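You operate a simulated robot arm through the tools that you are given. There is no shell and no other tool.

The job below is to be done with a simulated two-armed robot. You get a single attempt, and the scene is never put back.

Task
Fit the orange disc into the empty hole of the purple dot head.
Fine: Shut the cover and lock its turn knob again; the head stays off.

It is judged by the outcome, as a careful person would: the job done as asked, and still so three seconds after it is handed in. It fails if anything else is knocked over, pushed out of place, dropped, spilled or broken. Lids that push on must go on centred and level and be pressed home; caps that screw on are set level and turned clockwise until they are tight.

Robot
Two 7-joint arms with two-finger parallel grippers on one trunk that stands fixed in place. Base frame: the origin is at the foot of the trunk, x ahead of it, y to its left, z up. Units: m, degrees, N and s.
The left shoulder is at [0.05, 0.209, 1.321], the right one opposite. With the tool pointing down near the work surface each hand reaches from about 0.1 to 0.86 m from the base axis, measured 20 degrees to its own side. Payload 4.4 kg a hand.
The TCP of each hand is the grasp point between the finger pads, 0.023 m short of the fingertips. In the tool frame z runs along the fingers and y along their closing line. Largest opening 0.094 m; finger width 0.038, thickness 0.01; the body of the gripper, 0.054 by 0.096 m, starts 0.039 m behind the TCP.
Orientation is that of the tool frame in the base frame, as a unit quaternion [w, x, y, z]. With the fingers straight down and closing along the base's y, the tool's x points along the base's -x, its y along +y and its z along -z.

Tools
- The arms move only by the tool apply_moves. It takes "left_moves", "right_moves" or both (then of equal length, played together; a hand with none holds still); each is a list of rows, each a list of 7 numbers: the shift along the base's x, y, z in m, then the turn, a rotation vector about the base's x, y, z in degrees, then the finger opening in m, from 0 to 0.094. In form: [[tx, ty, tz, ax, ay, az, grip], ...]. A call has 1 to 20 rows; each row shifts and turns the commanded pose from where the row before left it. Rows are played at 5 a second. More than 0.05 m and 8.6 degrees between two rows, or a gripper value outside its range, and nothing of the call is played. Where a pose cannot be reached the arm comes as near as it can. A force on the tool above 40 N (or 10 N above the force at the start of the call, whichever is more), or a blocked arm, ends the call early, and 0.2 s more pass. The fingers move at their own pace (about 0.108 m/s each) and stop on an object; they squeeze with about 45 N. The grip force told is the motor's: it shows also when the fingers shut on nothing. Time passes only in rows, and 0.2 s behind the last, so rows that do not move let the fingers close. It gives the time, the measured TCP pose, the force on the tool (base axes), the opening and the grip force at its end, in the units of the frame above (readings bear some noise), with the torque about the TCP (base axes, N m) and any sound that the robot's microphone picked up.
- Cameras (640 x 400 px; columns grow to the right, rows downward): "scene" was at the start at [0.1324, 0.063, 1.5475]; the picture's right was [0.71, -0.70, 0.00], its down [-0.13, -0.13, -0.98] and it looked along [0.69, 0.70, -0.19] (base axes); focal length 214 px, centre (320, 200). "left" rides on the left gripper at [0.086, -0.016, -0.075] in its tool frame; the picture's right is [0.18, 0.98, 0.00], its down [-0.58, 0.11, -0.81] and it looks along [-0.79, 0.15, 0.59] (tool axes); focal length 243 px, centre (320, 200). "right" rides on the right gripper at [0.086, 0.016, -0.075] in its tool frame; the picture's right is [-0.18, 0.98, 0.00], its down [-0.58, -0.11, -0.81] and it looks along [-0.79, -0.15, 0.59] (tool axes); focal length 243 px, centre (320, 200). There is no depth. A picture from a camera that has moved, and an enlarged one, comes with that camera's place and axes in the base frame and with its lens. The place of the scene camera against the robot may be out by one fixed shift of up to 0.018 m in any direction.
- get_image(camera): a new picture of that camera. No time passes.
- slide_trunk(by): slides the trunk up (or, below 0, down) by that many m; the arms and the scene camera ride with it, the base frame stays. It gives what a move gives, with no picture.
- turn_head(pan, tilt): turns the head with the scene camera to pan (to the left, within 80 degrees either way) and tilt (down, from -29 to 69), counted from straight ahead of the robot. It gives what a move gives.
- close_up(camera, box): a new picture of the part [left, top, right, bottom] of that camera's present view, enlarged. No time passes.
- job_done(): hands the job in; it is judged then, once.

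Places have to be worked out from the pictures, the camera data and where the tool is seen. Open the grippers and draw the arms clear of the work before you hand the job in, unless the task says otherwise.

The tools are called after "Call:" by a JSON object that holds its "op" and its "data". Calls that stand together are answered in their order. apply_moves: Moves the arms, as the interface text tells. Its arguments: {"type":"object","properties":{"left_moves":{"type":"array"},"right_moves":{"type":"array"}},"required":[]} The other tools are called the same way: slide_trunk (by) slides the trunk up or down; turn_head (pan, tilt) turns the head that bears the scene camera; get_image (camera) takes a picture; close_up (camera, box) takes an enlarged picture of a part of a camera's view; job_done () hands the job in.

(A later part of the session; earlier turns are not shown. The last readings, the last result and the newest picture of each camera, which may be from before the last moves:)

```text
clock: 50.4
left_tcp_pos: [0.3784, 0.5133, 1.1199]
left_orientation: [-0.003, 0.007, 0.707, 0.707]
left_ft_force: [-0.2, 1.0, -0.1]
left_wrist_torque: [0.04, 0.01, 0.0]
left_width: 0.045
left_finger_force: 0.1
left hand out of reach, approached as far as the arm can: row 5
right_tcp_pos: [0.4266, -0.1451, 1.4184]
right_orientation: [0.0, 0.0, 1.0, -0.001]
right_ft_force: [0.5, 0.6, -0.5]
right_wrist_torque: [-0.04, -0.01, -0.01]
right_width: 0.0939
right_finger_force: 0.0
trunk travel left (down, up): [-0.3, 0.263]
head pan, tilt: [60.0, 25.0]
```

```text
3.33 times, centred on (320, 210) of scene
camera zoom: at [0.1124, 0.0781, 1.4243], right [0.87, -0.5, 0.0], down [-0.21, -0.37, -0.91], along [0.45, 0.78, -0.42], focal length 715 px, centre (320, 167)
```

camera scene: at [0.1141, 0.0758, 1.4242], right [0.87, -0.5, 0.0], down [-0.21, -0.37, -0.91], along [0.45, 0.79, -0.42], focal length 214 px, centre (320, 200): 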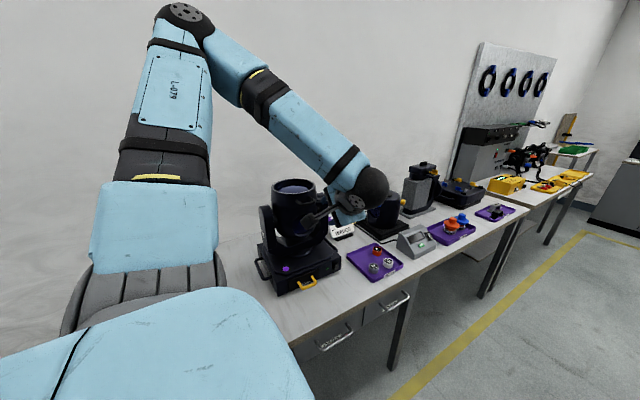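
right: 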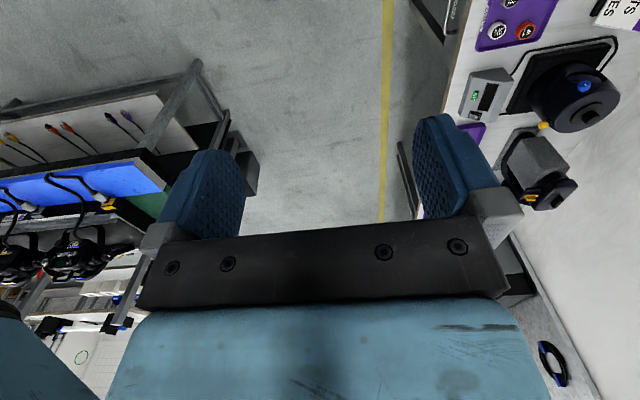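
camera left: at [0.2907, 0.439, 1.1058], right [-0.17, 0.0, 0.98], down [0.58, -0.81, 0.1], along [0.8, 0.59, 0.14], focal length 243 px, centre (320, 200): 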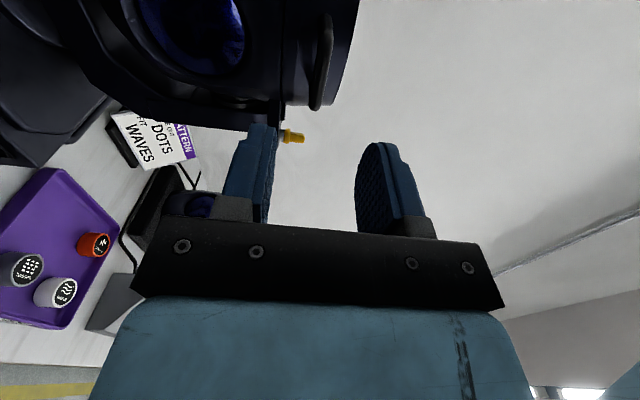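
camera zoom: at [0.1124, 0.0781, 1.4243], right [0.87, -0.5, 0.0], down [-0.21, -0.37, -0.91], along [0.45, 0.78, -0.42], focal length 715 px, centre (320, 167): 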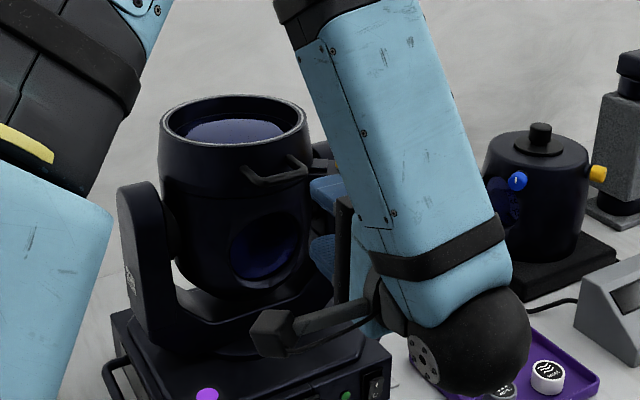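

The hand is level at z 1.12, and the handle bar appears edge-on at the same height. I'll advance toward it in steps.

Call:
{"op": "apply_moves", "data": {"left_moves": [[0, 0.02, 0, 0, 0, 0, 0.045], [0, 0.03, 0, 0, 0, 0, 0.045], [0, 0.02, 0, 0, 0, 0, 0.045]]}}

Call:
{"op": "get_image", "data": {"camera": "left"}}

Call:
{"op": "close_up", "data": {"camera": "left", "box": [240, 60, 420, 230]}}

```text
clock: 51.2
left_tcp_pos: [0.3793, 0.5818, 1.1195]
left_orientation: [-0.003, 0.006, 0.704, 0.71]
left_ft_force: [-0.1, -0.8, 0.1]
left_wrist_torque: [-0.01, -0.01, 0.03]
left_width: 0.0449
left_finger_force: 0.1
right_tcp_pos: [0.4281, -0.1462, 1.4182]
right_orientation: [0.001, -0.001, 1.0, 0.0]
right_ft_force: [0.1, -0.3, -0.2]
right_wrist_torque: [-0.01, -0.01, 0.01]
right_width: 0.0941
right_finger_force: 0.1
trunk travel left (down, up): [-0.3, 0.263]
head pan, tilt: [60.0, 25.0]
```

```text
taken
camera left: at [0.2911, 0.5082, 1.1046], right [-0.17, -0.01, 0.99], down [0.58, -0.81, 0.09], along [0.8, 0.59, 0.14], focal length 243 px, centre (320, 200)
```

left: 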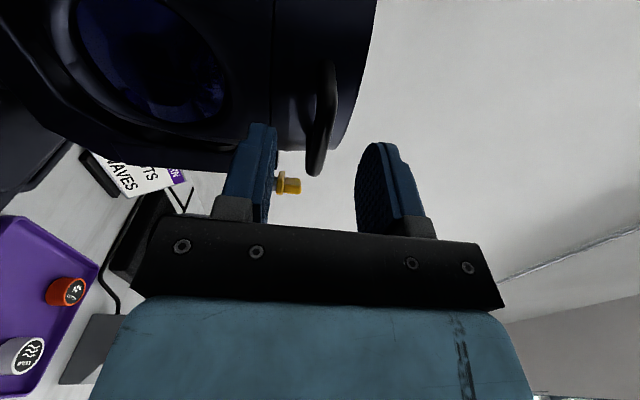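

```text
2.35 times, centred on (330, 145) of left
camera zoom: at [0.2911, 0.5082, 1.1046], right [-0.17, -0.01, 0.99], down [0.58, -0.81, 0.09], along [0.8, 0.59, 0.14], focal length 571 px, centre (296, 329)
```

zoom: 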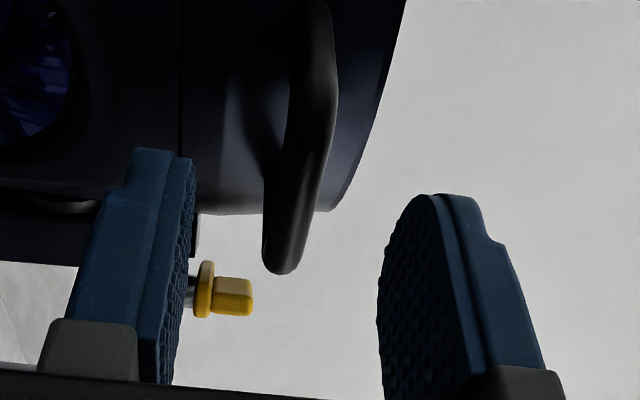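

The bar is between the fingers. I'll advance 2 cm more and close.

Call:
{"op": "apply_moves", "data": {"left_moves": [[0, 0.01, 0, 0, 0, 0, 0.045], [0, 0.01, 0, 0, 0, 0, 0.045]]}}

Call:
{"op": "close_up", "data": {"camera": "left", "box": [240, 60, 420, 230]}}

Call:
{"op": "close_up", "data": {"camera": "scene", "box": [250, 160, 350, 240]}}

```text
clock: 51.8
left_tcp_pos: [0.3797, 0.6014, 1.1198]
left_orientation: [-0.004, 0.005, 0.704, 0.71]
left_ft_force: [-0.1, 0.5, 0.5]
left_wrist_torque: [0.0, -0.03, 0.01]
left_width: 0.045
left_finger_force: 0.0
right_tcp_pos: [0.4266, -0.1464, 1.4186]
right_orientation: [0.0, -0.001, 1.0, -0.001]
right_ft_force: [-0.4, 0.1, -0.9]
right_wrist_torque: [0.0, 0.01, -0.01]
right_width: 0.0942
right_finger_force: 0.1
trunk travel left (down, up): [-0.3, 0.263]
head pan, tilt: [60.0, 25.0]
```

```text
2.35 times, centred on (330, 145) of left
camera zoom: at [0.2913, 0.528, 1.1049], right [-0.17, -0.01, 0.99], down [0.58, -0.81, 0.09], along [0.8, 0.59, 0.14], focal length 571 px, centre (296, 329)
```

zoom: 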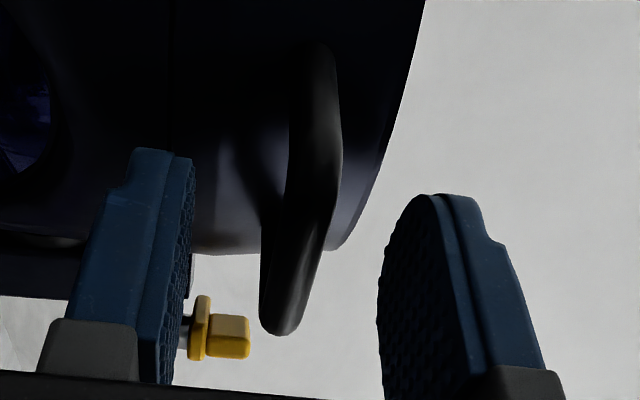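

```text
5.00 times, centred on (300, 200) of scene
camera zoom: at [0.1128, 0.077, 1.4243], right [0.87, -0.5, 0.0], down [-0.21, -0.37, -0.91], along [0.45, 0.78, -0.42], focal length 1072 px, centre (420, 200)
```

zoom: 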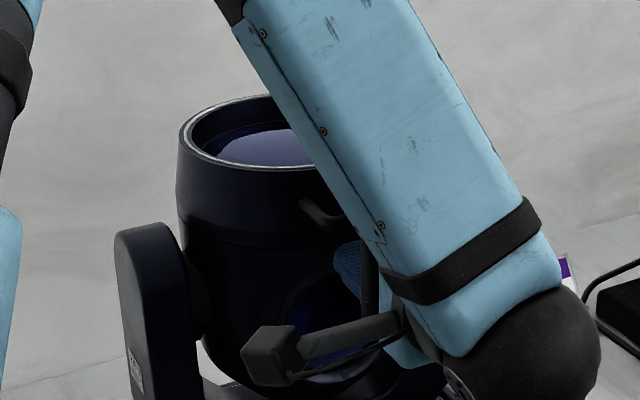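

The bar sits between the fingers. I'll close loosely to cage it (18 mm) and start swinging the head lens-back about its axis (y 0.695, z 1.04), three small steps first.

Call:
{"op": "apply_moves", "data": {"left_moves": [[0, 0, 0, 0, 0, 0, 0.018], [0, 0, 0, 0, 0, 0, 0.018], [0, 0.0104, 0.0108, -7, 0, 0, 0.018], [0, 0.0117, 0.0095, -7, 0, 0, 0.018], [0, 0.0127, 0.008, -7, 0, 0, 0.018]]}}

Call:
{"op": "close_up", "data": {"camera": "left", "box": [200, 20, 440, 240]}}

Call:
{"op": "close_up", "data": {"camera": "scene", "box": [240, 140, 360, 240]}}

```text
clock: 53.1
left_tcp_pos: [0.3788, 0.629, 1.1586]
left_orientation: [0.004, 0.007, 0.819, 0.574]
left_ft_force: [-0.6, -36.2, 15.8]
left_wrist_torque: [0.7, 0.28, -0.12]
left_width: 0.0194
left_finger_force: 1.7
right_tcp_pos: [0.4249, -0.1536, 1.4187]
right_orientation: [0.001, -0.001, 1.0, 0.002]
right_ft_force: [-0.7, 0.1, -0.6]
right_wrist_torque: [0.01, 0.0, -0.02]
right_width: 0.0939
right_finger_force: 0.1
trunk travel left (down, up): [-0.3, 0.263]
head pan, tilt: [60.0, 25.0]
stopped in row 5 (left hand): the force on the tool passed its limit at 48 N (the readings are from after the stop); the commanded pose is now the measured one
```

```text
1.82 times, centred on (320, 130) of left
camera zoom: at [0.2894, 0.5547, 1.1692], right [-0.18, 0.34, 0.92], down [0.57, -0.73, 0.38], along [0.8, 0.59, -0.06], focal length 441 px, centre (320, 327)
```

zoom: 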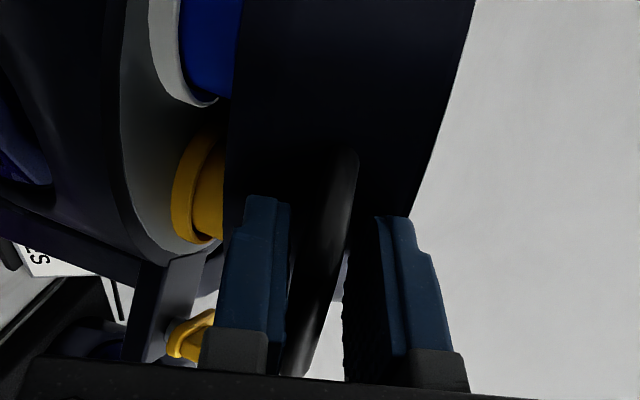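

```text
4.00 times, centred on (300, 190) of scene
camera zoom: at [0.1104, 0.0689, 1.4254], right [0.87, -0.5, 0.0], down [-0.21, -0.36, -0.91], along [0.45, 0.79, -0.42], focal length 858 px, centre (400, 240)
```

zoom: 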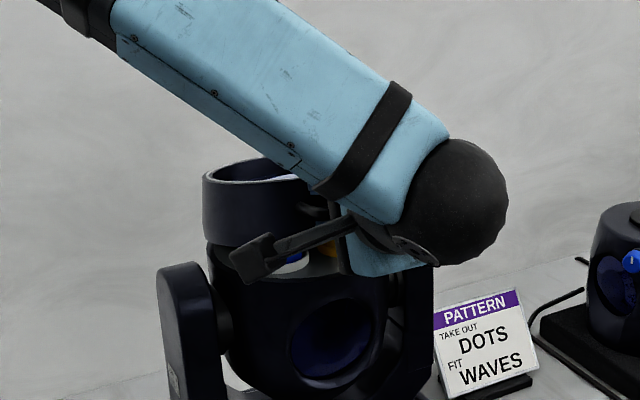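

The top section lifted from the body at the seam: it is the cover, the yellow lever is its turn knob, and coloured discs show inside. I'll look closely at how the cover is hinged before moving further.

Call:
{"op": "close_up", "data": {"camera": "scene", "box": [280, 170, 340, 220]}}

Call:
{"op": "close_up", "data": {"camera": "scene", "box": [245, 170, 305, 220]}}

Call:
{"op": "get_image", "data": {"camera": "left"}}

```text
8.00 times, centred on (310, 195) of scene
camera zoom: at [0.1104, 0.0689, 1.4254], right [0.87, -0.5, 0.0], down [-0.21, -0.36, -0.91], along [0.45, 0.79, -0.42], focal length 1716 px, centre (400, 240)
```

zoom: 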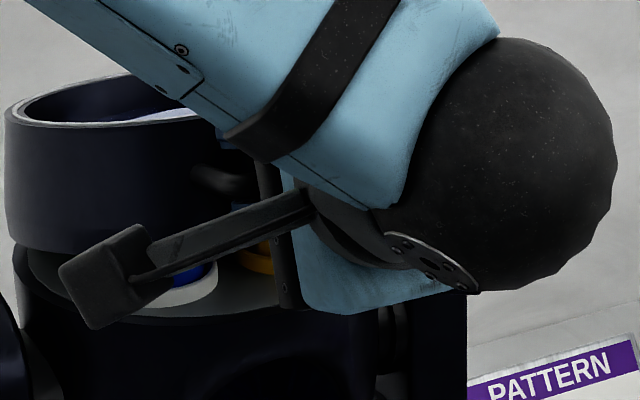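

```text
8.00 times, centred on (275, 195) of scene
camera zoom: at [0.1104, 0.0689, 1.4254], right [0.87, -0.5, 0.0], down [-0.21, -0.36, -0.91], along [0.45, 0.79, -0.42], focal length 1716 px, centre (680, 240)
```

zoom: 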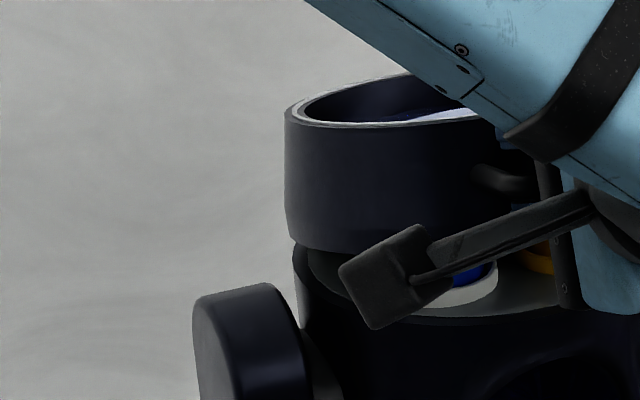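

```text
taken
camera left: at [0.2894, 0.5547, 1.1692], right [-0.18, 0.34, 0.92], down [0.57, -0.73, 0.38], along [0.8, 0.59, -0.06], focal length 243 px, centre (320, 200)
```

left: 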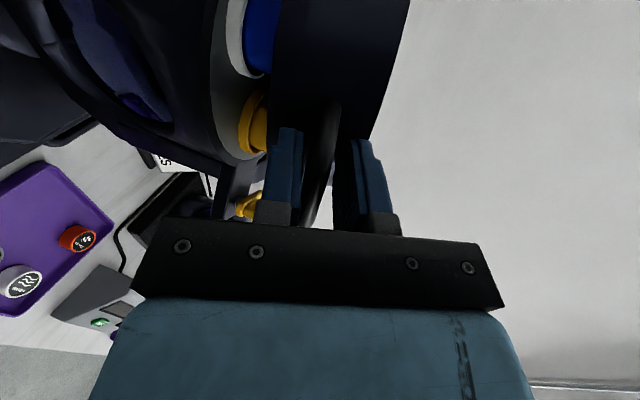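

The gap is largest at the front and nearly nil at the back-left, so the cover hinges at the rear rather than about the tilt axis. I'll back off in y to relieve the 36 N push.

Call:
{"op": "apply_moves", "data": {"left_moves": [[0, -0.006, 0, 0, 0, 0, 0.018], [0, -0.006, 0, 0, 0, 0, 0.018]]}}

Call:
{"op": "get_image", "data": {"camera": "left"}}

Call:
{"op": "close_up", "data": {"camera": "scene", "box": [245, 150, 345, 230]}}

```text
clock: 53.7
left_tcp_pos: [0.3788, 0.6256, 1.1514]
left_orientation: [0.001, 0.006, 0.821, 0.571]
left_ft_force: [-0.5, -0.9, -1.1]
left_wrist_torque: [-0.04, 0.0, -0.02]
left_width: 0.0186
left_finger_force: 0.5
right_tcp_pos: [0.4268, -0.1471, 1.418]
right_orientation: [0.0, -0.001, 1.0, -0.001]
right_ft_force: [0.7, 0.6, 1.2]
right_wrist_torque: [-0.01, 0.03, -0.05]
right_width: 0.0939
right_finger_force: 0.1
trunk travel left (down, up): [-0.3, 0.263]
head pan, tilt: [60.0, 25.0]
```

```text
taken
camera left: at [0.2909, 0.5501, 1.1629], right [-0.18, 0.35, 0.92], down [0.58, -0.72, 0.38], along [0.8, 0.6, -0.07], focal length 243 px, centre (320, 200)
```

left: 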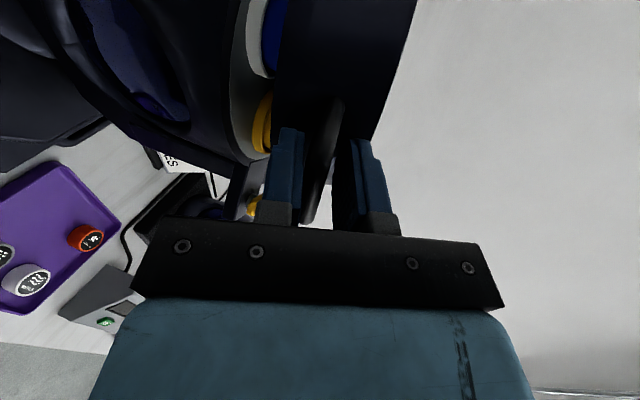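

```text
5.00 times, centred on (295, 190) of scene
camera zoom: at [0.1119, 0.0767, 1.4242], right [0.87, -0.5, 0.0], down [-0.21, -0.37, -0.91], along [0.45, 0.79, -0.42], focal length 1072 px, centre (445, 250)
```

zoom: 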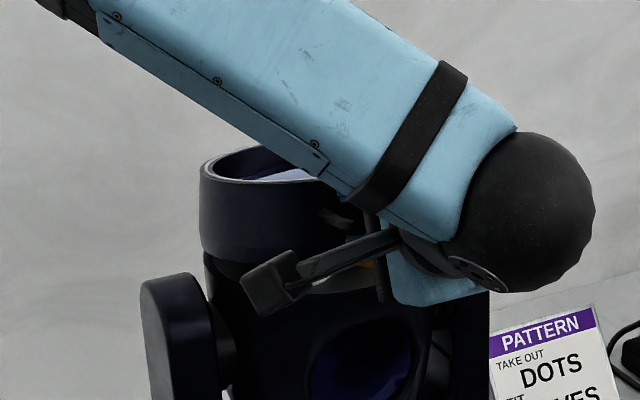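

The force is gone. I'll follow an arc about a rear hinge near (y 0.765, z 1.09) for two small steps and read the reaction.

Call:
{"op": "apply_moves", "data": {"left_moves": [[0, 0.006, 0.0165, -5, 0, 0, 0.018], [0, 0.008, 0.0155, -6, 0, 0, 0.018]]}}

Call:
{"op": "get_image", "data": {"camera": "left"}}

Call:
{"op": "close_up", "data": {"camera": "scene", "box": [245, 130, 345, 220]}}

```text
clock: 54.3
left_tcp_pos: [0.3795, 0.6365, 1.1843]
left_orientation: [0.003, 0.007, 0.872, 0.489]
left_ft_force: [-0.7, -0.1, -0.4]
left_wrist_torque: [-0.02, -0.01, 0.0]
left_width: 0.0184
left_finger_force: 0.0
right_tcp_pos: [0.4274, -0.1458, 1.418]
right_orientation: [0.0, -0.001, 1.0, -0.002]
right_ft_force: [-0.9, 0.8, 0.0]
right_wrist_torque: [0.01, 0.01, 0.01]
right_width: 0.0939
right_finger_force: 0.0
trunk travel left (down, up): [-0.3, 0.263]
head pan, tilt: [60.0, 25.0]
```

```text
taken
camera left: at [0.2912, 0.5675, 1.2092], right [-0.18, 0.52, 0.84], down [0.57, -0.64, 0.51], along [0.8, 0.57, -0.18], focal length 243 px, centre (320, 200)
```

left: 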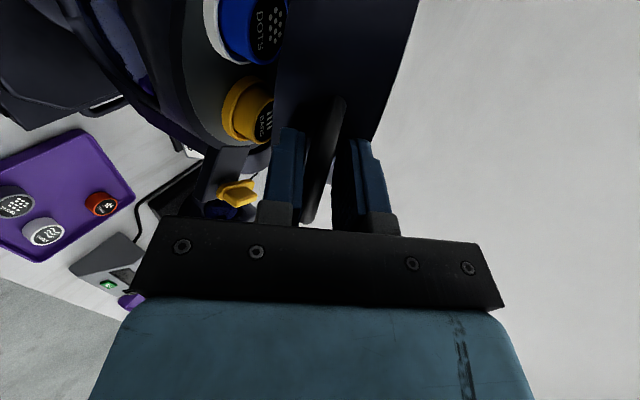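

```text
4.44 times, centred on (295, 175) of scene
camera zoom: at [0.1125, 0.0768, 1.4243], right [0.87, -0.5, 0.0], down [-0.21, -0.37, -0.91], along [0.45, 0.78, -0.42], focal length 953 px, centre (431, 311)
```

zoom: 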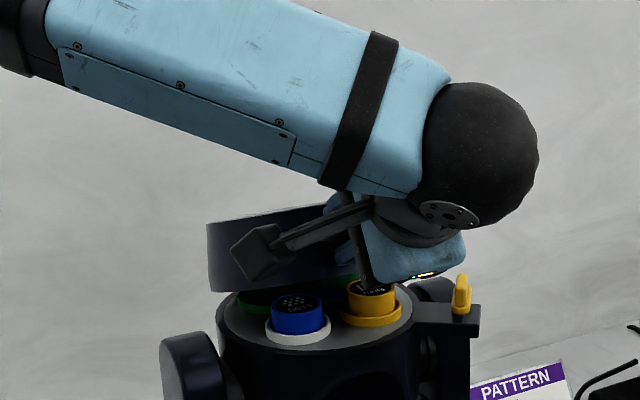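

The cover hinges at the back and follows with no resistance. Inside are blue DOTS, yellow and green discs. I'll continue opening along the arc.

Call:
{"op": "apply_moves", "data": {"left_moves": [[0, 0.0124, 0.0149, -7, 0, 0, 0.018], [0, 0.0142, 0.0133, -7, 0, 0, 0.018], [0, 0.0157, 0.0115, -7, 0, 0, 0.018], [0, 0.0169, 0.0095, -7, 0, 0, 0.018]]}}

Call:
{"op": "get_image", "data": {"camera": "left"}}

Call:
{"op": "close_up", "data": {"camera": "scene", "box": [245, 130, 345, 220]}}

```text
clock: 55.2
left_tcp_pos: [0.3788, 0.6783, 1.2358]
left_orientation: [0.012, 0.007, 0.949, 0.315]
left_ft_force: [13.7, -18.7, 24.5]
left_wrist_torque: [0.67, -0.17, -0.41]
left_width: 0.0191
left_finger_force: 1.3
right_tcp_pos: [0.4271, -0.1498, 1.4186]
right_orientation: [0.0, -0.001, 1.0, 0.002]
right_ft_force: [-0.3, 0.3, 0.6]
right_wrist_torque: [-0.03, 0.0, 0.0]
right_width: 0.0936
right_finger_force: 0.0
trunk travel left (down, up): [-0.3, 0.263]
head pan, tilt: [60.0, 25.0]
stopped in row 4 (left hand): the force on the tool passed its limit at 42 N (the readings are from after the stop); the commanded pose is now the measured one
```

```text
taken
camera left: at [0.2896, 0.6228, 1.2832], right [-0.18, 0.79, 0.58], down [0.56, -0.41, 0.72], along [0.81, 0.45, -0.37], focal length 243 px, centre (320, 200)
```

left: 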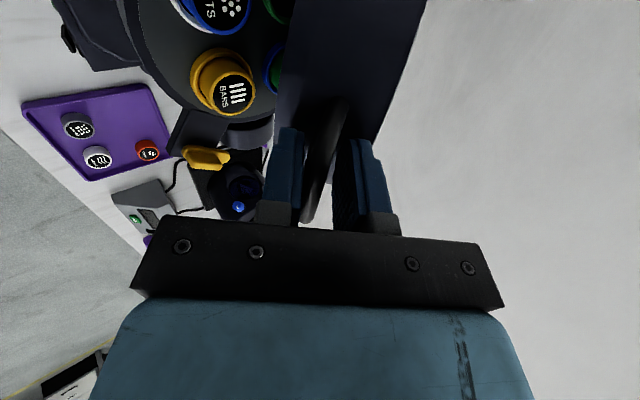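

```text
4.44 times, centred on (295, 175) of scene
camera zoom: at [0.1119, 0.0721, 1.4251], right [0.87, -0.5, 0.0], down [-0.21, -0.36, -0.91], along [0.45, 0.79, -0.42], focal length 953 px, centre (431, 311)
```

zoom: 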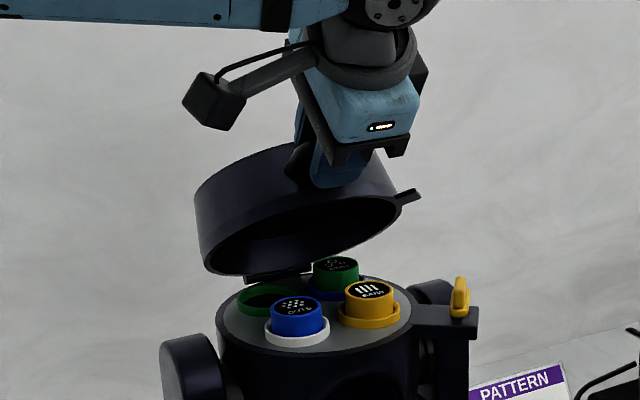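

The turret now shows blue, yellow and green discs and one empty hole with a green ring at the back-left. The hand meets about 30 N, pushing down and back too much; I'll relieve it and test the direction.

Call:
{"op": "apply_moves", "data": {"left_moves": [[-0.002, -0.003, 0.004, 0, 0, 0, 0.018]]}}

Call:
{"op": "close_up", "data": {"camera": "left", "box": [240, 80, 420, 230]}}

Call:
{"op": "close_up", "data": {"camera": "scene", "box": [260, 145, 345, 215]}}

```text
clock: 55.6
left_tcp_pos: [0.3771, 0.677, 1.2339]
left_orientation: [0.007, 0.007, 0.95, 0.313]
left_ft_force: [19.5, -12.9, 15.8]
left_wrist_torque: [0.45, -0.18, -0.52]
left_width: 0.0191
left_finger_force: 1.4
right_tcp_pos: [0.4298, -0.1498, 1.4178]
right_orientation: [-0.001, -0.001, 1.0, 0.002]
right_ft_force: [-1.1, -0.1, -0.2]
right_wrist_torque: [-0.02, -0.01, -0.01]
right_width: 0.0942
right_finger_force: 0.0
trunk travel left (down, up): [-0.3, 0.263]
head pan, tilt: [60.0, 25.0]
```

```text
2.67 times, centred on (330, 155) of left
camera zoom: at [0.2896, 0.6212, 1.2835], right [-0.17, 0.79, 0.58], down [0.57, -0.4, 0.72], along [0.8, 0.46, -0.38], focal length 647 px, centre (293, 320)
```

zoom: 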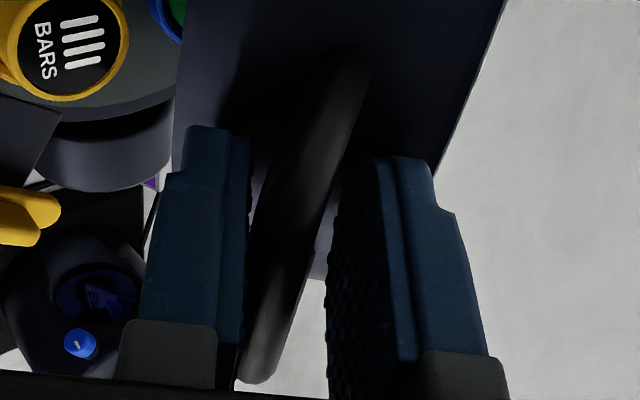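

```text
5.71 times, centred on (302, 180) of scene
camera zoom: at [0.1152, 0.0727, 1.4243], right [0.87, -0.5, 0.0], down [-0.21, -0.36, -0.91], along [0.45, 0.79, -0.42], focal length 1226 px, centre (420, 314)
```

zoom: 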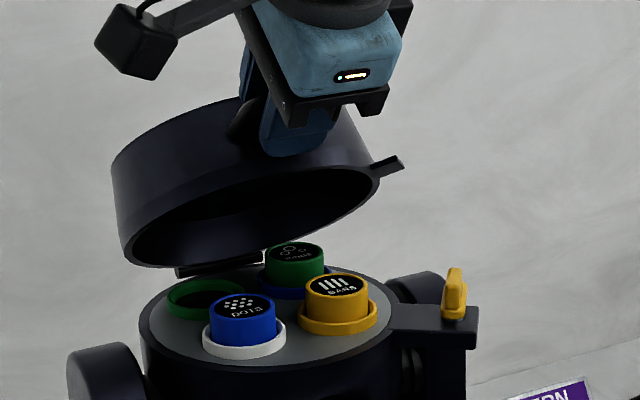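

The skew of the bar and the +x reaction show the hinge axis is turned about -10° from the base x axis. I'll shift +x and yaw the hand -10° to match.

Call:
{"op": "apply_moves", "data": {"left_moves": [[0.004, 0, 0, 0, 0, -3.3, 0.018], [0.004, 0, 0, 0, 0, -3.3, 0.018], [0.003, -0.001, 0.002, 0, 0, -3.3, 0.018]]}}

Call:
{"op": "close_up", "data": {"camera": "left", "box": [240, 80, 420, 230]}}

```text
clock: 56.4
left_tcp_pos: [0.3851, 0.6773, 1.2363]
left_orientation: [0.036, 0.088, 0.946, 0.311]
left_ft_force: [-18.5, -4.3, 7.4]
left_wrist_torque: [0.47, -0.53, 0.48]
left_width: 0.0219
left_finger_force: 14.8
right_tcp_pos: [0.4246, -0.1487, 1.4178]
right_orientation: [0.0, -0.001, 1.0, 0.001]
right_ft_force: [0.9, 0.4, -0.6]
right_wrist_torque: [-0.03, 0.03, 0.03]
right_width: 0.0938
right_finger_force: 0.1
trunk travel left (down, up): [-0.3, 0.263]
head pan, tilt: [60.0, 25.0]
```

```text
2.67 times, centred on (330, 155) of left
camera zoom: at [0.2887, 0.6378, 1.2859], right [-0.04, 0.81, 0.58], down [0.49, -0.49, 0.72], along [0.87, 0.31, -0.38], focal length 647 px, centre (293, 320)
```

zoom: 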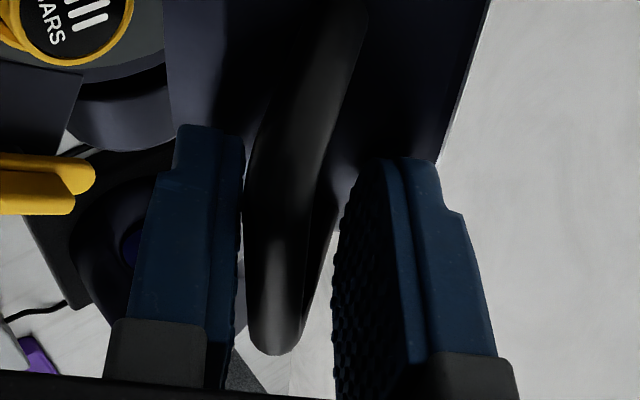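

The fingers are being spread (22 mm), so the hand is pitched further than the handle. I'll open the cage a little to relax it while the lower finger still supports the cover.

Call:
{"op": "apply_moves", "data": {"left_moves": [[0, 0, 0, 0, 0, 0, 0.032], [0, 0, 0, 0, 0, 0, 0.032]]}}

Call:
{"op": "get_image", "data": {"camera": "left"}}

Call:
{"op": "close_up", "data": {"camera": "scene", "box": [260, 145, 345, 215]}}

```text
clock: 57.0
left_tcp_pos: [0.3874, 0.6771, 1.2353]
left_orientation: [0.034, 0.089, 0.946, 0.311]
left_ft_force: [-5.4, -5.5, 8.4]
left_wrist_torque: [0.28, 0.06, 0.24]
left_width: 0.0315
left_finger_force: 0.1
right_tcp_pos: [0.4258, -0.1484, 1.4191]
right_orientation: [0.001, 0.0, 1.0, 0.0]
right_ft_force: [0.2, 0.1, -0.7]
right_wrist_torque: [0.03, 0.03, 0.03]
right_width: 0.0942
right_finger_force: 0.1
trunk travel left (down, up): [-0.3, 0.263]
head pan, tilt: [60.0, 25.0]
```

```text
taken
camera left: at [0.2895, 0.6378, 1.2857], right [-0.04, 0.81, 0.58], down [0.49, -0.49, 0.72], along [0.87, 0.31, -0.38], focal length 243 px, centre (320, 200)
```

left: 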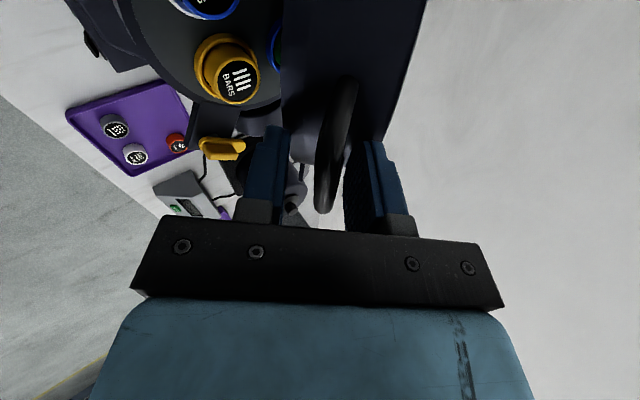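

```text
5.71 times, centred on (302, 180) of scene
camera zoom: at [0.1114, 0.0747, 1.4246], right [0.87, -0.5, 0.0], down [-0.21, -0.36, -0.91], along [0.45, 0.79, -0.42], focal length 1226 px, centre (420, 314)
```

zoom: 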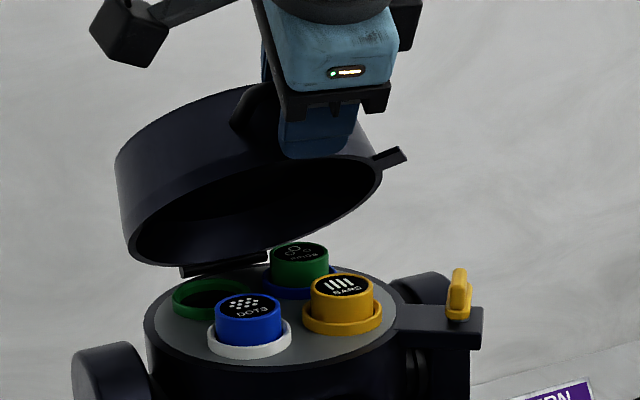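

The remaining 10 N is along the finger axis: the fingertips are bottoming on the cover. I'll back the hand off 12 mm along its axis.

Call:
{"op": "apply_moves", "data": {"left_moves": [[0, -0.004, 0.005, 0, 0, 0, 0.03], [0, -0.003, 0.005, 0, 0, 0, 0.03]]}}

Call:
{"op": "get_image", "data": {"camera": "left"}}

Call:
{"op": "close_up", "data": {"camera": "left", "box": [240, 60, 420, 230]}}

```text
clock: 57.6
left_tcp_pos: [0.3875, 0.6717, 1.2437]
left_orientation: [0.033, 0.088, 0.946, 0.309]
left_ft_force: [-0.2, -1.0, -0.1]
left_wrist_torque: [0.02, 0.02, 0.0]
left_width: 0.0302
left_finger_force: 0.1
right_tcp_pos: [0.4271, -0.1468, 1.4168]
right_orientation: [0.0, 0.0, 1.0, -0.001]
right_ft_force: [-0.2, 0.7, -0.7]
right_wrist_torque: [0.0, 0.02, 0.0]
right_width: 0.094
right_finger_force: 0.0
trunk travel left (down, up): [-0.3, 0.263]
head pan, tilt: [60.0, 25.0]
```

```text
taken
camera left: at [0.2905, 0.6318, 1.2941], right [-0.04, 0.81, 0.58], down [0.49, -0.49, 0.72], along [0.87, 0.31, -0.38], focal length 243 px, centre (320, 200)
```

left: 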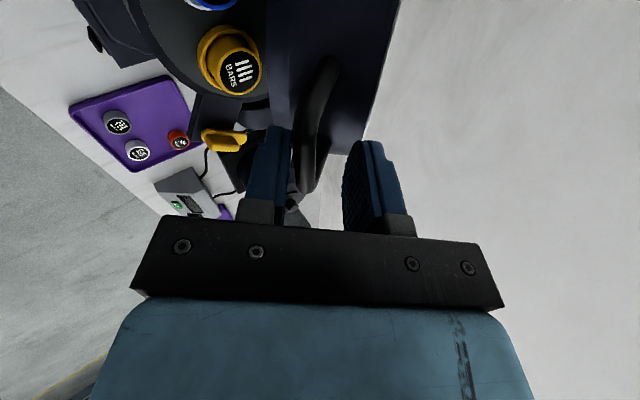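

```text
2.35 times, centred on (330, 145) of left
camera zoom: at [0.2905, 0.6318, 1.2941], right [-0.04, 0.81, 0.58], down [0.49, -0.49, 0.72], along [0.87, 0.31, -0.38], focal length 571 px, centre (296, 329)
```

zoom: 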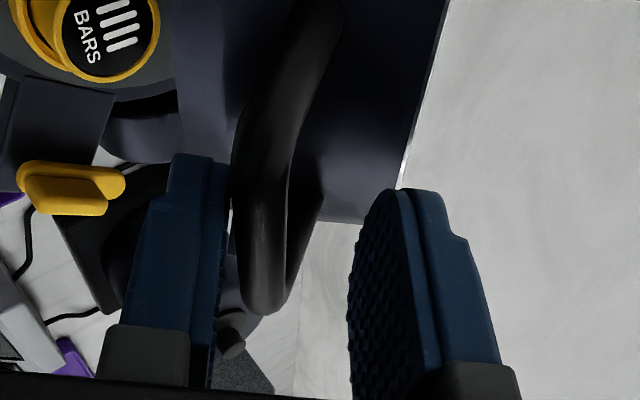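

The force is now nil. I'll check in the scene view whether the cover is holding itself open.

Call:
{"op": "close_up", "data": {"camera": "scene", "box": [260, 135, 345, 215]}}

```text
5.00 times, centred on (302, 175) of scene
camera zoom: at [0.1126, 0.0761, 1.4243], right [0.87, -0.5, 0.0], down [-0.21, -0.37, -0.91], along [0.45, 0.79, -0.42], focal length 1072 px, centre (408, 325)
```

zoom: 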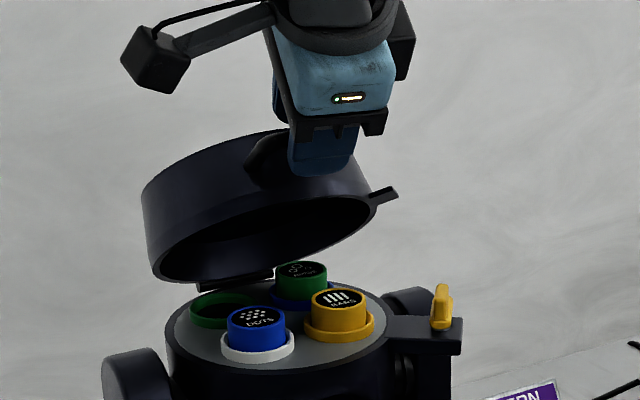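

The cover is barely moving on its own and rests lightly on the lower finger. I'll set the cage deeper on the bar and continue opening along a refined arc to about 60°.

Call:
{"op": "apply_moves", "data": {"left_moves": [[0.001, 0.0163, -0.0014, 3.5, -0.6, 0, 0.03], [0.0014, 0.0138, 0.0055, -4.9, 0.9, 0, 0.03], [0.0014, 0.0138, 0.0055, -4.9, 0.9, 0, 0.03]]}}

Call:
{"op": "close_up", "data": {"camera": "left", "box": [240, 60, 420, 230]}}

Call:
{"op": "close_up", "data": {"camera": "scene", "box": [260, 125, 345, 205]}}

```text
clock: 58.4
left_tcp_pos: [0.3877, 0.7135, 1.2592]
left_orientation: [0.031, 0.089, 0.961, 0.258]
left_ft_force: [-5.0, -8.9, 20.3]
left_wrist_torque: [0.48, 0.11, 0.43]
left_width: 0.0308
left_finger_force: 1.1
right_tcp_pos: [0.4251, -0.1491, 1.4188]
right_orientation: [0.001, -0.001, 1.0, 0.002]
right_ft_force: [0.8, 0.6, 0.5]
right_wrist_torque: [-0.01, 0.0, 0.0]
right_width: 0.0939
right_finger_force: 0.0
trunk travel left (down, up): [-0.3, 0.263]
head pan, tilt: [60.0, 25.0]
```

```text
2.35 times, centred on (330, 145) of left
camera zoom: at [0.292, 0.6786, 1.3146], right [-0.03, 0.87, 0.49], down [0.5, -0.41, 0.76], along [0.86, 0.27, -0.43], focal length 571 px, centre (296, 329)
```

zoom: 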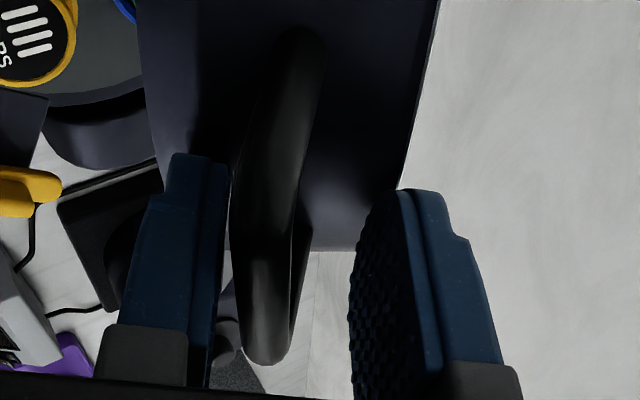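

```text
5.00 times, centred on (302, 165) of scene
camera zoom: at [0.1106, 0.0727, 1.4252], right [0.87, -0.5, 0.0], down [-0.21, -0.36, -0.91], along [0.45, 0.79, -0.42], focal length 1072 px, centre (408, 375)
```

zoom: 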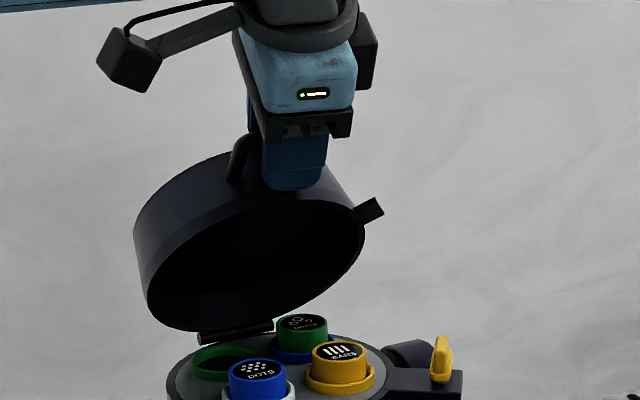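

It is open about 60°, with the fingertips again bottoming on the cover (22 N along the finger axis). I'll back off slightly, shift -x a little, and continue opening.

Call:
{"op": "apply_moves", "data": {"left_moves": [[-0.005, -0.003, 0.006, 0, 0, 0, 0.03], [0.0005, 0.0146, 0.004, -4.9, 0.9, 0, 0.03], [0.0005, 0.0146, 0.003, -4.9, 0.9, 0, 0.03]]}}

Call:
{"op": "close_up", "data": {"camera": "left", "box": [240, 60, 420, 230]}}

Call:
{"op": "close_up", "data": {"camera": "scene", "box": [260, 125, 345, 205]}}

```text
clock: 59.2
left_tcp_pos: [0.3864, 0.738, 1.2709]
left_orientation: [0.022, 0.091, 0.98, 0.174]
left_ft_force: [8.1, -6.4, 24.7]
left_wrist_torque: [0.57, 0.01, -0.14]
left_width: 0.0317
left_finger_force: 1.9
right_tcp_pos: [0.4274, -0.1506, 1.4172]
right_orientation: [0.0, -0.001, 1.0, 0.001]
right_ft_force: [-0.7, 0.0, 0.4]
right_wrist_torque: [-0.02, 0.0, -0.04]
right_width: 0.094
right_finger_force: 0.0
trunk travel left (down, up): [-0.3, 0.263]
head pan, tilt: [60.0, 25.0]
```

```text
2.35 times, centred on (330, 145) of left
camera zoom: at [0.2921, 0.7141, 1.3345], right [-0.01, 0.94, 0.34], down [0.53, -0.28, 0.8], along [0.85, 0.19, -0.49], focal length 571 px, centre (296, 329)
```

zoom: 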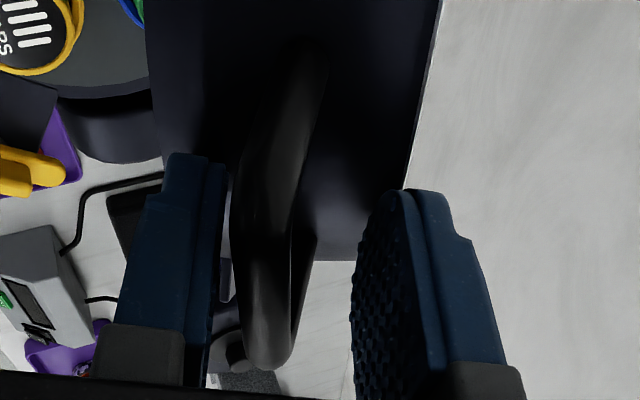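

```text
5.00 times, centred on (302, 165) of scene
camera zoom: at [0.1124, 0.0722, 1.425], right [0.87, -0.5, 0.0], down [-0.21, -0.36, -0.91], along [0.45, 0.79, -0.42], focal length 1072 px, centre (408, 375)
```

zoom: 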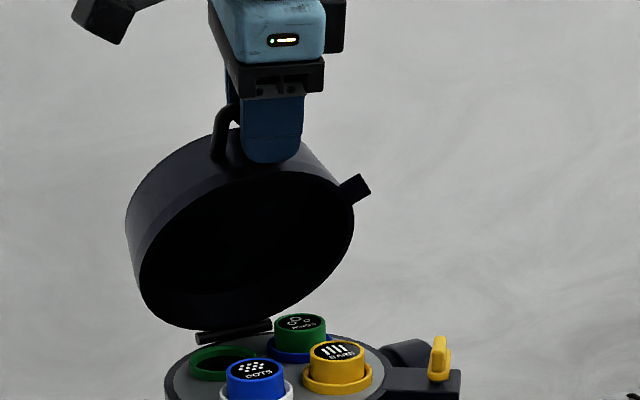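

Opening continues well (about 70°). I'll back off again along the finger axis and continue toward 90°.

Call:
{"op": "apply_moves", "data": {"left_moves": [[0.001, -0.002, 0.008, 0, 0, 0, 0.03], [0.001, 0.0148, 0.003, -4.9, 0.9, 0, 0.03], [0.001, 0.0148, 0.002, -4.9, 0.9, 0, 0.03], [0.001, 0.0148, 0.001, -4.9, 0.9, 0, 0.03]]}}

Call:
{"op": "close_up", "data": {"camera": "left", "box": [240, 60, 420, 230]}}

Call:
{"op": "close_up", "data": {"camera": "scene", "box": [250, 125, 335, 205]}}

```text
clock: 60.2
left_tcp_pos: [0.3886, 0.7838, 1.2821]
left_orientation: [0.01, 0.092, 0.995, 0.043]
left_ft_force: [-3.4, 0.0, 11.9]
left_wrist_torque: [0.25, 0.17, 0.16]
left_width: 0.0303
left_finger_force: 0.5
right_tcp_pos: [0.426, -0.1486, 1.4184]
right_orientation: [0.001, -0.001, 1.0, 0.0]
right_ft_force: [-0.5, -0.5, -0.4]
right_wrist_torque: [-0.06, -0.02, -0.01]
right_width: 0.0938
right_finger_force: 0.0
trunk travel left (down, up): [-0.3, 0.263]
head pan, tilt: [60.0, 25.0]
```

```text
2.35 times, centred on (330, 145) of left
camera zoom: at [0.2985, 0.7781, 1.3544], right [0.0, 1.0, 0.08], down [0.57, -0.07, 0.82], along [0.82, 0.05, -0.57], focal length 571 px, centre (296, 329)
```

zoom: 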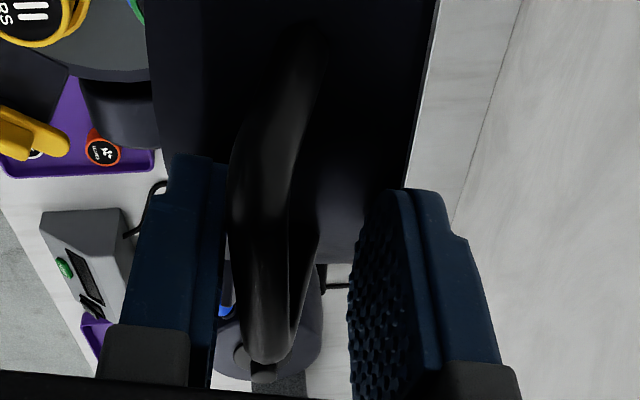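

```text
5.00 times, centred on (292, 165) of scene
camera zoom: at [0.1113, 0.0751, 1.4248], right [0.87, -0.5, 0.0], down [-0.21, -0.36, -0.91], along [0.45, 0.79, -0.42], focal length 1072 px, centre (458, 375)
```

zoom: 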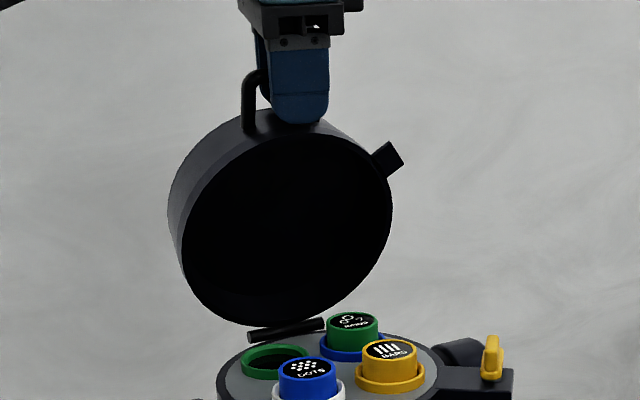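

The cover is nearly upright and past its balance point. I'll ease it on back until it meets its stop.

Call:
{"op": "apply_moves", "data": {"left_moves": [[0.001, 0, 0.005, 0, 0, 0, 0.03], [0.001, 0.014, -0.001, -4.9, 0.9, 0, 0.03], [0.001, 0.014, -0.002, -4.9, 0.9, 0, 0.03], [0.001, 0.014, -0.003, -4.9, 0.9, 0, 0.03]]}}

Call:
{"op": "close_up", "data": {"camera": "left", "box": [240, 60, 420, 230]}}

Call:
{"op": "close_up", "data": {"camera": "scene", "box": [250, 125, 335, 205]}}

```text
clock: 61.2
left_tcp_pos: [0.3951, 0.8266, 1.2814]
left_orientation: [-0.001, 0.09, 0.992, -0.087]
left_ft_force: [-0.3, 3.3, 7.9]
left_wrist_torque: [0.2, 0.14, 0.08]
left_width: 0.0304
left_finger_force: 0.2
right_tcp_pos: [0.4272, -0.1475, 1.4185]
right_orientation: [0.0, -0.001, 1.0, 0.001]
right_ft_force: [-0.5, 0.5, 0.2]
right_wrist_torque: [0.02, 0.0, -0.02]
right_width: 0.094
right_finger_force: 0.0
trunk travel left (down, up): [-0.3, 0.263]
head pan, tilt: [60.0, 25.0]
```

```text
2.35 times, centred on (330, 145) of left
camera zoom: at [0.3074, 0.8392, 1.3572], right [-0.01, 0.98, -0.17], down [0.61, 0.14, 0.78], along [0.8, -0.1, -0.6], focal length 571 px, centre (296, 329)
```

zoom: 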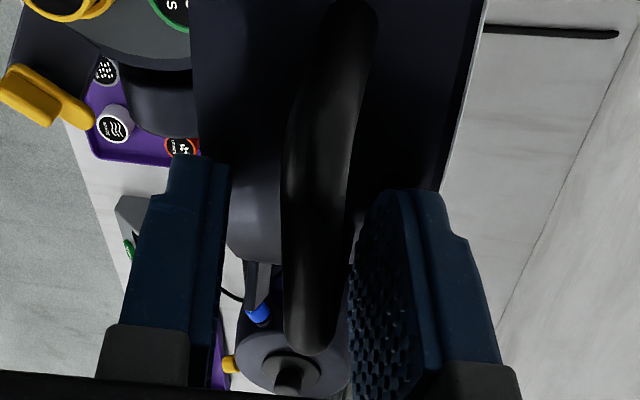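

```text
5.00 times, centred on (292, 165) of scene
camera zoom: at [0.1122, 0.0761, 1.4245], right [0.87, -0.5, 0.0], down [-0.21, -0.37, -0.91], along [0.45, 0.79, -0.42], focal length 1072 px, centre (458, 375)
```

zoom: 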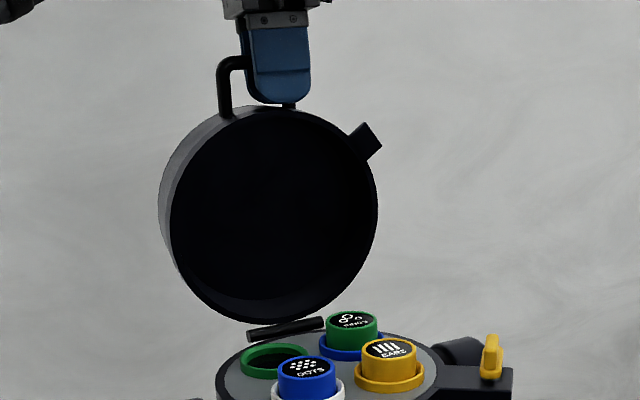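

The cover now leans back onto the rear finger. I'll let it down further toward its stop.

Call:
{"op": "apply_moves", "data": {"left_moves": [[0.001, 0.012, 0.0, -4.9, 0.9, 0, 0.03], [0.001, 0.013, -0.004, -4.9, 0.9, 0, 0.03], [0.001, 0.013, -0.005, -4.9, 0.9, 0, 0.03]]}}

Call:
{"op": "close_up", "data": {"camera": "left", "box": [240, 60, 420, 230]}}

Call:
{"op": "close_up", "data": {"camera": "scene", "box": [250, 125, 335, 205]}}

```text
clock: 62.0
left_tcp_pos: [0.3966, 0.8622, 1.2743]
left_orientation: [-0.011, 0.087, 0.973, -0.214]
left_ft_force: [-2.0, 13.7, 30.2]
left_wrist_torque: [0.92, 0.63, 0.0]
left_width: 0.03
left_finger_force: 0.0
right_tcp_pos: [0.4245, -0.1487, 1.4195]
right_orientation: [0.001, -0.002, 1.0, 0.001]
right_ft_force: [-0.5, -1.1, -0.2]
right_wrist_torque: [0.02, 0.0, 0.0]
right_width: 0.0937
right_finger_force: 0.1
trunk travel left (down, up): [-0.3, 0.263]
head pan, tilt: [60.0, 25.0]
```

```text
2.35 times, centred on (330, 145) of left
camera zoom: at [0.3125, 0.8935, 1.3489], right [-0.02, 0.91, -0.41], down [0.64, 0.33, 0.7], along [0.77, -0.25, -0.59], focal length 571 px, centre (296, 329)
```

zoom: 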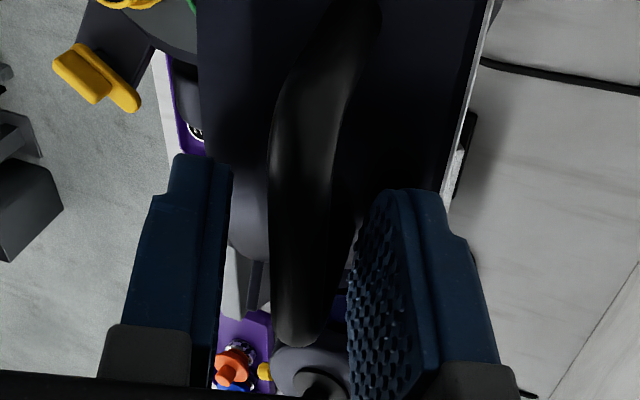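

```text
5.00 times, centred on (292, 165) of scene
camera zoom: at [0.11, 0.0743, 1.4251], right [0.87, -0.5, 0.0], down [-0.21, -0.36, -0.91], along [0.45, 0.79, -0.42], focal length 1072 px, centre (458, 375)
```

zoom: 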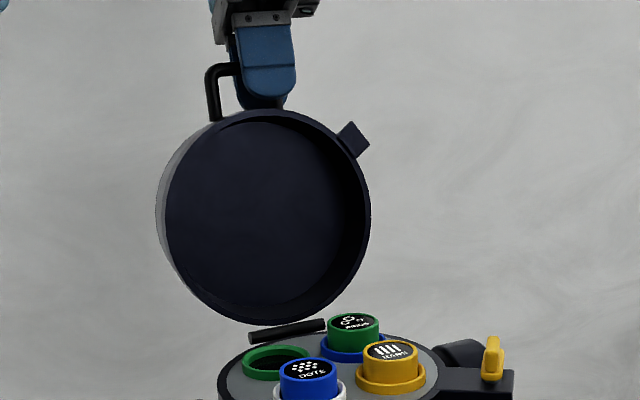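

I'm pressing on the cover's edge with 33 N; I'll back off along the finger axis and see whether the cover stays put.

Call:
{"op": "apply_moves", "data": {"left_moves": [[0, 0.003, 0.007, 0, 0, 0, 0.034], [0, 0.003, 0.007, 0, 0, 0, 0.034]]}}

Call:
{"op": "close_up", "data": {"camera": "left", "box": [240, 60, 420, 230]}}

Call:
{"op": "close_up", "data": {"camera": "scene", "box": [250, 125, 335, 205]}}

```text
clock: 62.6
left_tcp_pos: [0.3979, 0.8694, 1.2849]
left_orientation: [-0.014, 0.087, 0.972, -0.216]
left_ft_force: [1.0, 0.8, 0.9]
left_wrist_torque: [0.01, 0.01, 0.01]
left_width: 0.0342
left_finger_force: 0.1
right_tcp_pos: [0.4269, -0.1475, 1.4175]
right_orientation: [0.0, -0.001, 1.0, -0.001]
right_ft_force: [0.3, -0.1, -0.2]
right_wrist_torque: [0.03, -0.02, 0.01]
right_width: 0.0942
right_finger_force: 0.0
trunk travel left (down, up): [-0.3, 0.263]
head pan, tilt: [60.0, 25.0]
```

```text
2.35 times, centred on (330, 145) of left
camera zoom: at [0.3144, 0.9016, 1.358], right [-0.02, 0.91, -0.42], down [0.64, 0.33, 0.69], along [0.77, -0.26, -0.59], focal length 571 px, centre (296, 329)
```

zoom: 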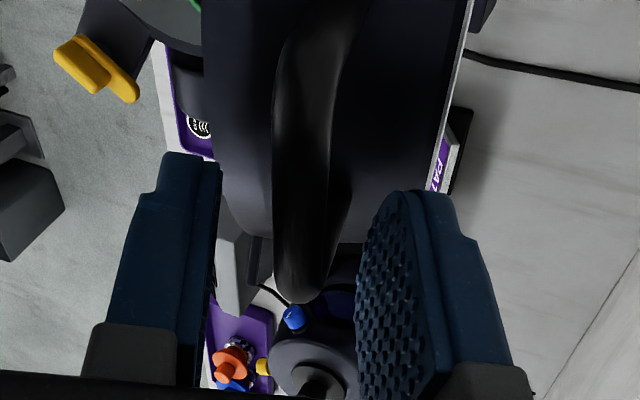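

```text
5.00 times, centred on (292, 165) of scene
camera zoom: at [0.112, 0.0759, 1.4242], right [0.87, -0.5, 0.0], down [-0.21, -0.37, -0.91], along [0.45, 0.79, -0.42], focal length 1072 px, centre (458, 375)
```

zoom: 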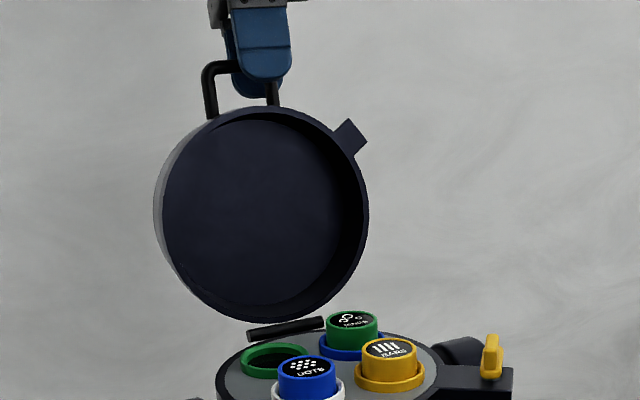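

The force is zero and the cover holds itself at about 110°. I'll withdraw the hand along its axis, then rise and bring it back level.

Call:
{"op": "apply_moves", "data": {"left_moves": [[0, 0.0105, 0.0225, 0, 0, 0, 0.034], [0, 0.0105, 0.0225, 0, 0, 0, 0.034], [0, 0.006, 0.03, 0, 0, 0, 0.034], [0, 0, 0.04, 4.9, -0.9, 0, 0.034], [0, -0.03, 0.03, 4.9, -0.9, 0, 0.034], [0, -0.045, 0.01, 4.9, -0.9, 0, 0.034], [0, -0.045, 0, 4.9, -0.9, 0, 0.034], [0.01, -0.045, 0, 4.9, -0.9, 0, 0.034], [0.02, -0.045, 0, 0, 0, 0, 0.034]]}}

Call:
{"op": "get_image", "data": {"camera": "left"}}

Call:
{"op": "get_image", "data": {"camera": "scene"}}

```text
clock: 64.6
left_tcp_pos: [0.4198, 0.6635, 1.4232]
left_orientation: [0.006, 0.091, 0.996, 0.0]
left_ft_force: [0.1, 0.3, 0.0]
left_wrist_torque: [0.01, 0.04, 0.0]
left_width: 0.0341
left_finger_force: 0.1
left hand out of reach, approached as far as the arm can: row 2, 3
right_tcp_pos: [0.4291, -0.1477, 1.4169]
right_orientation: [-0.001, 0.001, 1.0, 0.0]
right_ft_force: [0.0, -0.2, -1.2]
right_wrist_torque: [0.04, 0.0, 0.02]
right_width: 0.0942
right_finger_force: 0.0
trunk travel left (down, up): [-0.3, 0.263]
head pan, tilt: [60.0, 25.0]
```

```text
taken
camera left: at [0.3296, 0.6634, 1.4967], right [0.0, 1.0, 0.0], down [0.58, 0.0, 0.81], along [0.81, 0.0, -0.58], focal length 243 px, centre (320, 200)
```

left: 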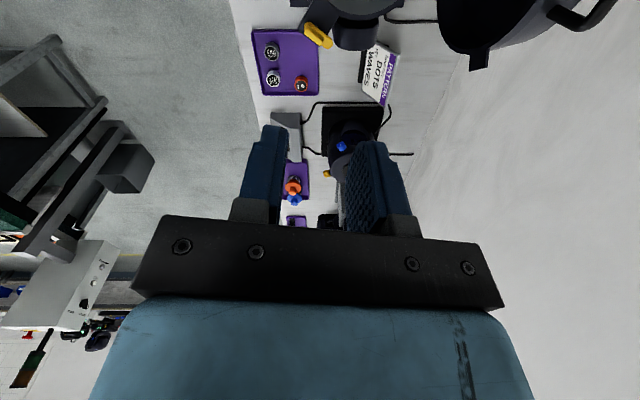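

```text
taken
camera scene: at [0.1144, 0.0756, 1.4242], right [0.87, -0.5, 0.0], down [-0.21, -0.37, -0.91], along [0.45, 0.79, -0.42], focal length 214 px, centre (320, 200)
```

scene: 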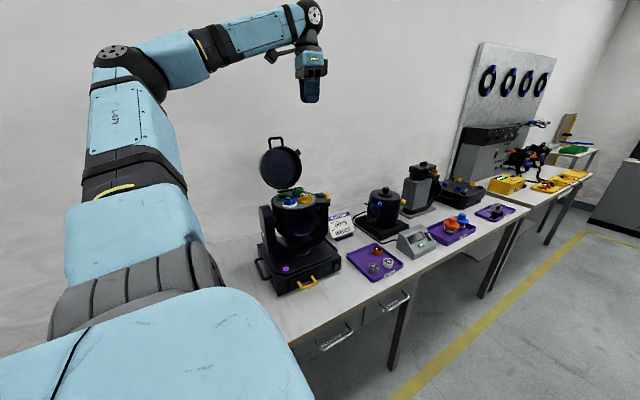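

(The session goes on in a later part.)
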